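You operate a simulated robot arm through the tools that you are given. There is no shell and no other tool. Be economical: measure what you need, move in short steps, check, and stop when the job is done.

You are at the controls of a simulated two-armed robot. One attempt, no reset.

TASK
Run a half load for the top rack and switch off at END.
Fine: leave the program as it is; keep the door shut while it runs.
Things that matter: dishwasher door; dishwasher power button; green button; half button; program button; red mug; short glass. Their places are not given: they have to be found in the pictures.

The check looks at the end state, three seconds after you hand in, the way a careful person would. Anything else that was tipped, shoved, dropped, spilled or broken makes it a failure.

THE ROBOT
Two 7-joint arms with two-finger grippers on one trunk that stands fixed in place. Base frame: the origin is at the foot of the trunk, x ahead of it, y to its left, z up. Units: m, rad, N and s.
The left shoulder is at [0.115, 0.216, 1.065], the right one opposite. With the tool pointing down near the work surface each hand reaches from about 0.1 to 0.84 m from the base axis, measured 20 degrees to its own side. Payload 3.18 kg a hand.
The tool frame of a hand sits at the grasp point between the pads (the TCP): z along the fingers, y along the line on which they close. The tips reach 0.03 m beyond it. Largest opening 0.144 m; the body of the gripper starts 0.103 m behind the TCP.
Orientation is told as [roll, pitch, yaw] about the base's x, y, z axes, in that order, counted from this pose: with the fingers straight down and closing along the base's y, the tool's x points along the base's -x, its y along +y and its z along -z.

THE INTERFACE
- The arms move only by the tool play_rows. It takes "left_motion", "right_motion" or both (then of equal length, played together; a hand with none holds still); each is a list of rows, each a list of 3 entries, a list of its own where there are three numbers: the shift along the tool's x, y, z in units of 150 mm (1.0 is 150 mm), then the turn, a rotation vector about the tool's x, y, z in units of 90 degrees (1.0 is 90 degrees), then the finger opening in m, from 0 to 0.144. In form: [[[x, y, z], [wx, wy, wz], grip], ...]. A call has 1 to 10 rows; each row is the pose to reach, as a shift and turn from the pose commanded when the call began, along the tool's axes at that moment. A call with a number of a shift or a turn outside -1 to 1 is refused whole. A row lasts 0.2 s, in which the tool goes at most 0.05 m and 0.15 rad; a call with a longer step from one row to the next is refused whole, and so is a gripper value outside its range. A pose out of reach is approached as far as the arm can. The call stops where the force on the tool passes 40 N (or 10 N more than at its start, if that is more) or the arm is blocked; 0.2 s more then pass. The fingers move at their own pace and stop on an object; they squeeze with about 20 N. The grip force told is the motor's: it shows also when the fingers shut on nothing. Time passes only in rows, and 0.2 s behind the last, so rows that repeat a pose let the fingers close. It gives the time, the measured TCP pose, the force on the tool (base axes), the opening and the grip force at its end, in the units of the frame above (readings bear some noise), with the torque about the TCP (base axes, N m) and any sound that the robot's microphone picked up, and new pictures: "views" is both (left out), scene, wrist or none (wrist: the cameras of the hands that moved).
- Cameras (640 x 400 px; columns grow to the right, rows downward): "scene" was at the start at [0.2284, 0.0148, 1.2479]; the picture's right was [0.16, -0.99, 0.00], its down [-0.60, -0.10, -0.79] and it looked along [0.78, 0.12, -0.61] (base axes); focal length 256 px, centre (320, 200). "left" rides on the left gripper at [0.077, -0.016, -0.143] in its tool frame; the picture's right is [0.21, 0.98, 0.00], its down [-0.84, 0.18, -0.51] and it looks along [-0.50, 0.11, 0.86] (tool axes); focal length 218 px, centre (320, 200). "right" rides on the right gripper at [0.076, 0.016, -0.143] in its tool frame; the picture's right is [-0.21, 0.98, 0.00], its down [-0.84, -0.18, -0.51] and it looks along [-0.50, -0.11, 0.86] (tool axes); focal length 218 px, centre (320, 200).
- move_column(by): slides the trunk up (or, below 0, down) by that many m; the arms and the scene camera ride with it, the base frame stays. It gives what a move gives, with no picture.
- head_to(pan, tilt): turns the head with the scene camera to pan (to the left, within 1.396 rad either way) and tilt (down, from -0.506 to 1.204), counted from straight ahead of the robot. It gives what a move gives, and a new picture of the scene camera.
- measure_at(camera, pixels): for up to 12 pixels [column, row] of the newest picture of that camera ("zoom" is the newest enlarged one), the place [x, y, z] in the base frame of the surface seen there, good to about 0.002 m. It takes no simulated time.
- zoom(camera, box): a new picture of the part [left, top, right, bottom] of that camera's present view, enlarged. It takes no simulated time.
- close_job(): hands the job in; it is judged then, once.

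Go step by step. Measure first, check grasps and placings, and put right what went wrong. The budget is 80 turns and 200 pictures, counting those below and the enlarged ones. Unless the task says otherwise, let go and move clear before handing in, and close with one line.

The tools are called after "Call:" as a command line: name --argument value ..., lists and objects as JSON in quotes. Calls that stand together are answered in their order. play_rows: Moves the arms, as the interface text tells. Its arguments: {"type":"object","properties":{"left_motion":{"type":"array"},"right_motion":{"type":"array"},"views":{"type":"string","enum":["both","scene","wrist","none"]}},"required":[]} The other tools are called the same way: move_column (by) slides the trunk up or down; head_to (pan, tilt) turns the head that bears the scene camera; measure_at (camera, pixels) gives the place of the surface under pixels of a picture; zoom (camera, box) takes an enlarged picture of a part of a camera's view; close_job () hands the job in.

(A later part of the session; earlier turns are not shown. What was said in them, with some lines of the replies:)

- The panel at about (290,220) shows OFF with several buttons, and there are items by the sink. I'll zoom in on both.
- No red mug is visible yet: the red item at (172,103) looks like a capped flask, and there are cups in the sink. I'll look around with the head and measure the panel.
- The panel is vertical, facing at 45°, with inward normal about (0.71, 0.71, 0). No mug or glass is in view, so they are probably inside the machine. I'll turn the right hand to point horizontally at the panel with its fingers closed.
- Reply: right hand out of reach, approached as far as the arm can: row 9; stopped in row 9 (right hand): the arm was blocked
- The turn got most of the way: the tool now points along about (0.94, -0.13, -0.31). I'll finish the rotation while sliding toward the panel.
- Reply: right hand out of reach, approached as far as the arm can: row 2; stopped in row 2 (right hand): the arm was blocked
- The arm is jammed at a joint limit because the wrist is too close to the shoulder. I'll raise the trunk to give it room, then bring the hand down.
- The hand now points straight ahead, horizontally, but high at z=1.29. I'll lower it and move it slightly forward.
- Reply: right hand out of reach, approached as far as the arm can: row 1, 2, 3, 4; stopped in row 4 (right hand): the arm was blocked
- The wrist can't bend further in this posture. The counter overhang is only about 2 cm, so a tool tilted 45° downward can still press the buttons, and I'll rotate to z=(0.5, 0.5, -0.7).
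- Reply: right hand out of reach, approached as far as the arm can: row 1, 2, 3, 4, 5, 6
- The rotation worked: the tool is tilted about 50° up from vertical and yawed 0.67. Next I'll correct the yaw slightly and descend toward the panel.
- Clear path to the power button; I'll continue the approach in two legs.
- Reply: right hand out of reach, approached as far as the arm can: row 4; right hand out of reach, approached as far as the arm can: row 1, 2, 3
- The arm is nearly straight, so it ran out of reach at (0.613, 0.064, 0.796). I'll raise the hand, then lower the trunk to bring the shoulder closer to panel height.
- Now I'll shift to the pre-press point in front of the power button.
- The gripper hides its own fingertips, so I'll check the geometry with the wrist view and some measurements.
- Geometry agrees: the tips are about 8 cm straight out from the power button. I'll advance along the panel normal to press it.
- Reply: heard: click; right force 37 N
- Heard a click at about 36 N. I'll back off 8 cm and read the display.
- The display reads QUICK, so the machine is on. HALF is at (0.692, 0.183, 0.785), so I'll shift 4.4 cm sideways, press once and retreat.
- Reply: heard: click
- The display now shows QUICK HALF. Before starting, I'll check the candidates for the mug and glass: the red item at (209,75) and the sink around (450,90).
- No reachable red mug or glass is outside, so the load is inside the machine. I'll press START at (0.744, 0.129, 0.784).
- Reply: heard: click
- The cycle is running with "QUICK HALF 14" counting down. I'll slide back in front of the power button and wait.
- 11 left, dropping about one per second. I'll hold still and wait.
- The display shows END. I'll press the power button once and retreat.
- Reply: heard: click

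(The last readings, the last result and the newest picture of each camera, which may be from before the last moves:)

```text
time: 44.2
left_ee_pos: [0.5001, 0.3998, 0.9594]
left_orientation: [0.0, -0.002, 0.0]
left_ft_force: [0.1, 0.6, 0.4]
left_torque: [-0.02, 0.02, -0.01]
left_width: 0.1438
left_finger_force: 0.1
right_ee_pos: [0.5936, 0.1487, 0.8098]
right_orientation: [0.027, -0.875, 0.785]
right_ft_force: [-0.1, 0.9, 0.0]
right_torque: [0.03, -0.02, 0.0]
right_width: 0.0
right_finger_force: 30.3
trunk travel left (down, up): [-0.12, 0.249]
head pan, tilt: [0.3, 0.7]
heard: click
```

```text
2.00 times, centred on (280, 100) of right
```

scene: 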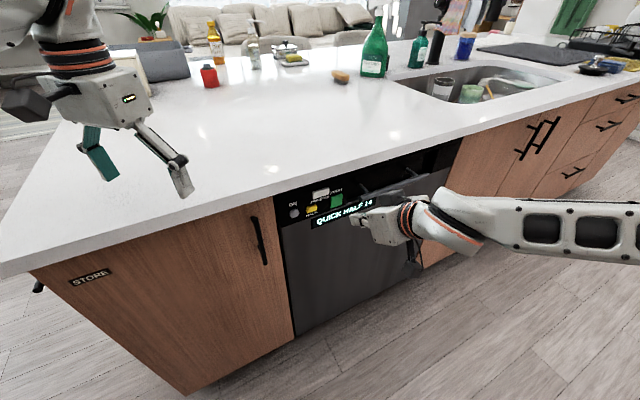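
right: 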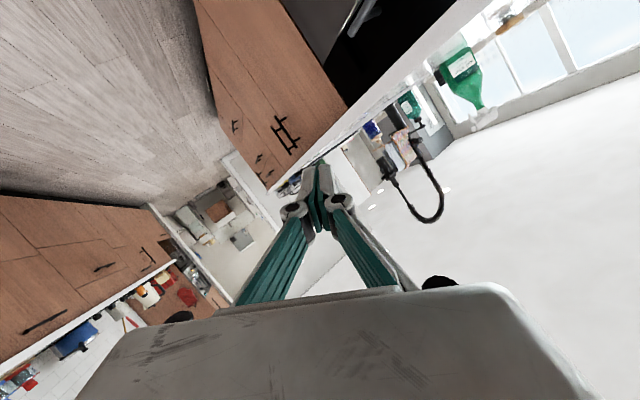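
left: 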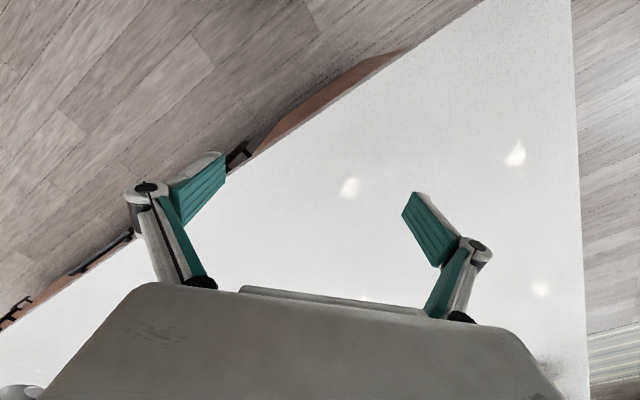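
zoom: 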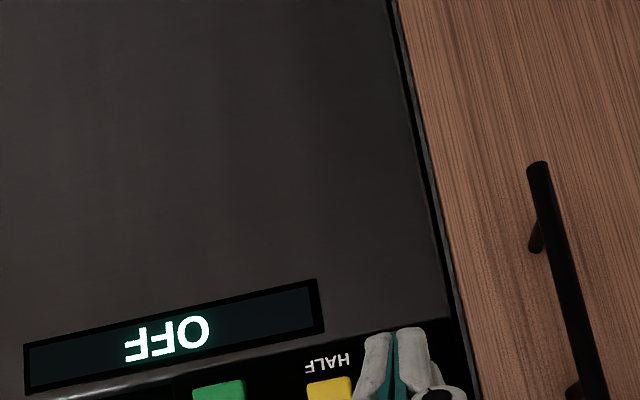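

The display reads OFF. Before handing in, I'll back the hand away and look into the grey tub on the counter, in case the dishes are there.

Call:
play_rows --right_motion '[[[0.15, 0, -0.18], [0, 0, 0], 0], [[0.3, 0, -0.36], [0, 0, 0], 0], [[0.45, 0, -0.54], [0, 0, 0], 0]]' --views "none"

Call:
move_column --by 0.24

Call:
head_to --pan 0.6 --tilt 0.6

Call:
zoom --camera "scene" --box '[130, 20, 450, 220]'

```text
time: 45.0
left_ee_pos: [0.5006, 0.3997, 0.9584]
left_orientation: [0.0, 0.001, 0.001]
left_ft_force: [-0.4, -0.6, -0.2]
left_torque: [0.0, 0.02, 0.0]
left_width: 0.144
left_finger_force: 0.0
right_ee_pos: [0.5472, 0.0977, 0.81]
right_orientation: [0.03, -0.87, 0.783]
right_ft_force: [0.0, 0.3, -0.2]
right_torque: [0.04, -0.02, 0.02]
right_width: 0.0
right_finger_force: 30.4
right hand out of reach, approached as far as the arm can: row 3
trunk travel left (down, up): [-0.12, 0.249]
head pan, tilt: [0.3, 0.7]
```

```text
time: 47.5
left_ee_pos: [0.4994, 0.3996, 1.1997]
left_orientation: [0.001, -0.001, 0.0]
left_ft_force: [-0.5, -0.2, 0.4]
left_torque: [0.0, -0.04, -0.03]
left_width: 0.1437
left_finger_force: 0.1
right_ee_pos: [0.5459, 0.0986, 1.0499]
right_orientation: [0.026, -0.873, 0.784]
right_ft_force: [-0.5, 0.4, -0.2]
right_torque: [0.01, 0.01, 0.01]
right_width: 0.0
right_finger_force: 30.3
trunk travel left (down, up): [-0.36, 0.009]
head pan, tilt: [0.3, 0.7]
```

```text
time: 48.3
left_ee_pos: [0.5005, 0.3996, 1.1996]
left_orientation: [0.0, 0.0, 0.0]
left_ft_force: [0.2, 0.2, 0.1]
left_torque: [0.01, 0.01, 0.01]
left_width: 0.144
left_finger_force: 0.0
right_ee_pos: [0.5465, 0.0988, 1.0496]
right_orientation: [0.028, -0.872, 0.784]
right_ft_force: [-0.3, 0.1, 0.2]
right_torque: [0.02, 0.05, 0.04]
right_width: 0.0
right_finger_force: 30.6
trunk travel left (down, up): [-0.36, 0.009]
head pan, tilt: [0.6, 0.6]
```

scene: 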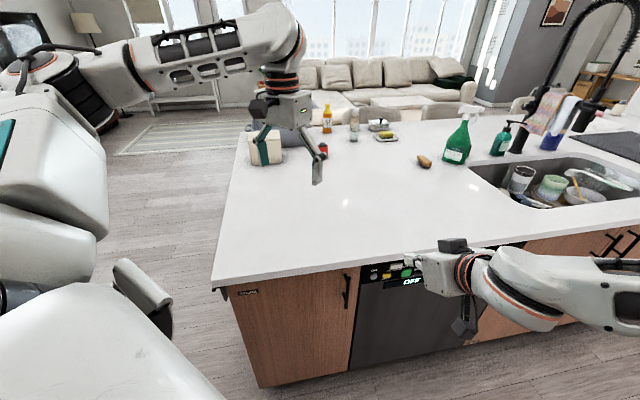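

```text
2.00 times, centred on (290, 120) of scene
```

zoom: 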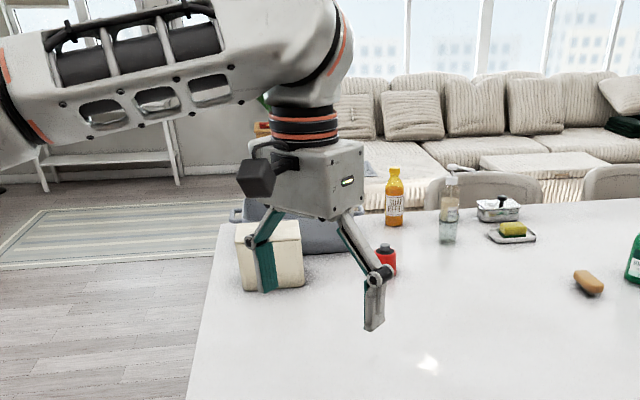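

The left arm hides the tub, so I'll check with the left wrist camera.

Call:
zoom --camera "left" --box '[0, 0, 640, 400]'

Call:
play_rows --left_motion '[[[0, -0.25, -0.1], [0, -0.09, 0], 0.144], [[0, -0.5, -0.2], [0, -0.18, 0], 0.144], [[0, -0.75, -0.3], [0, -0.27, 0], 0.144], [[0, -1.0, -0.3], [0, -0.3, 0], 0.144]]' --views "both"

```text
1.00 times, centred on (320, 200) of left (not enlarged: the box is as wide or as high as the picture)
```

zoom: 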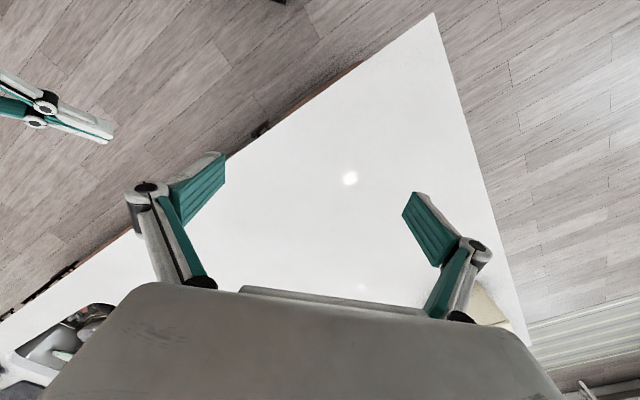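

```text
time: 49.3
left_ee_pos: [0.5012, 0.2485, 1.2452]
left_orientation: [-0.002, -0.473, -0.001]
left_ft_force: [-0.3, -1.1, 0.3]
left_torque: [0.02, 0.01, 0.01]
left_width: 0.1438
left_finger_force: 0.1
right_ee_pos: [0.5448, 0.0975, 1.0498]
right_orientation: [0.028, -0.875, 0.783]
right_ft_force: [0.2, -0.5, 0.3]
right_torque: [0.03, 0.0, 0.03]
right_width: 0.0
right_finger_force: 30.5
trunk travel left (down, up): [-0.36, 0.009]
head pan, tilt: [0.6, 0.6]
```

scene: 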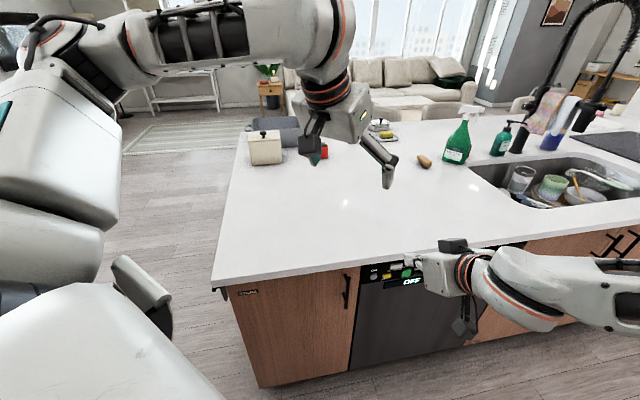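
left: 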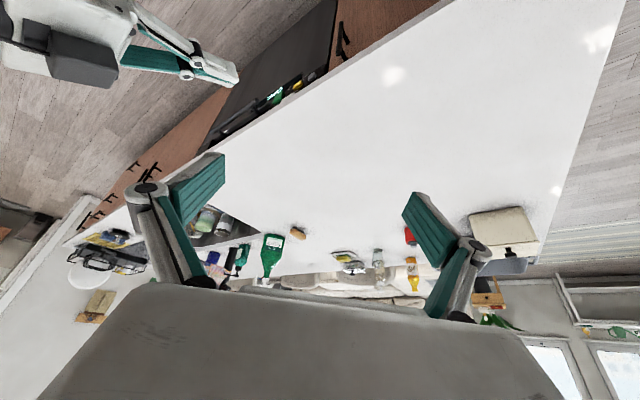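

The pictures show no red mug or short glass outside within reach. The door is shut, the display reads OFF, both hands are clear and nothing has been disturbed, so I'm handing in.

Call:
close_job

```text
The job is handed in.
```

I ran the half load on the program already set (QUICK HALF), waited for END and switched the dishwasher off, with the door shut throughout. I never saw the red mug or short glass, so I assumed they were already inside and did not open the door to check.
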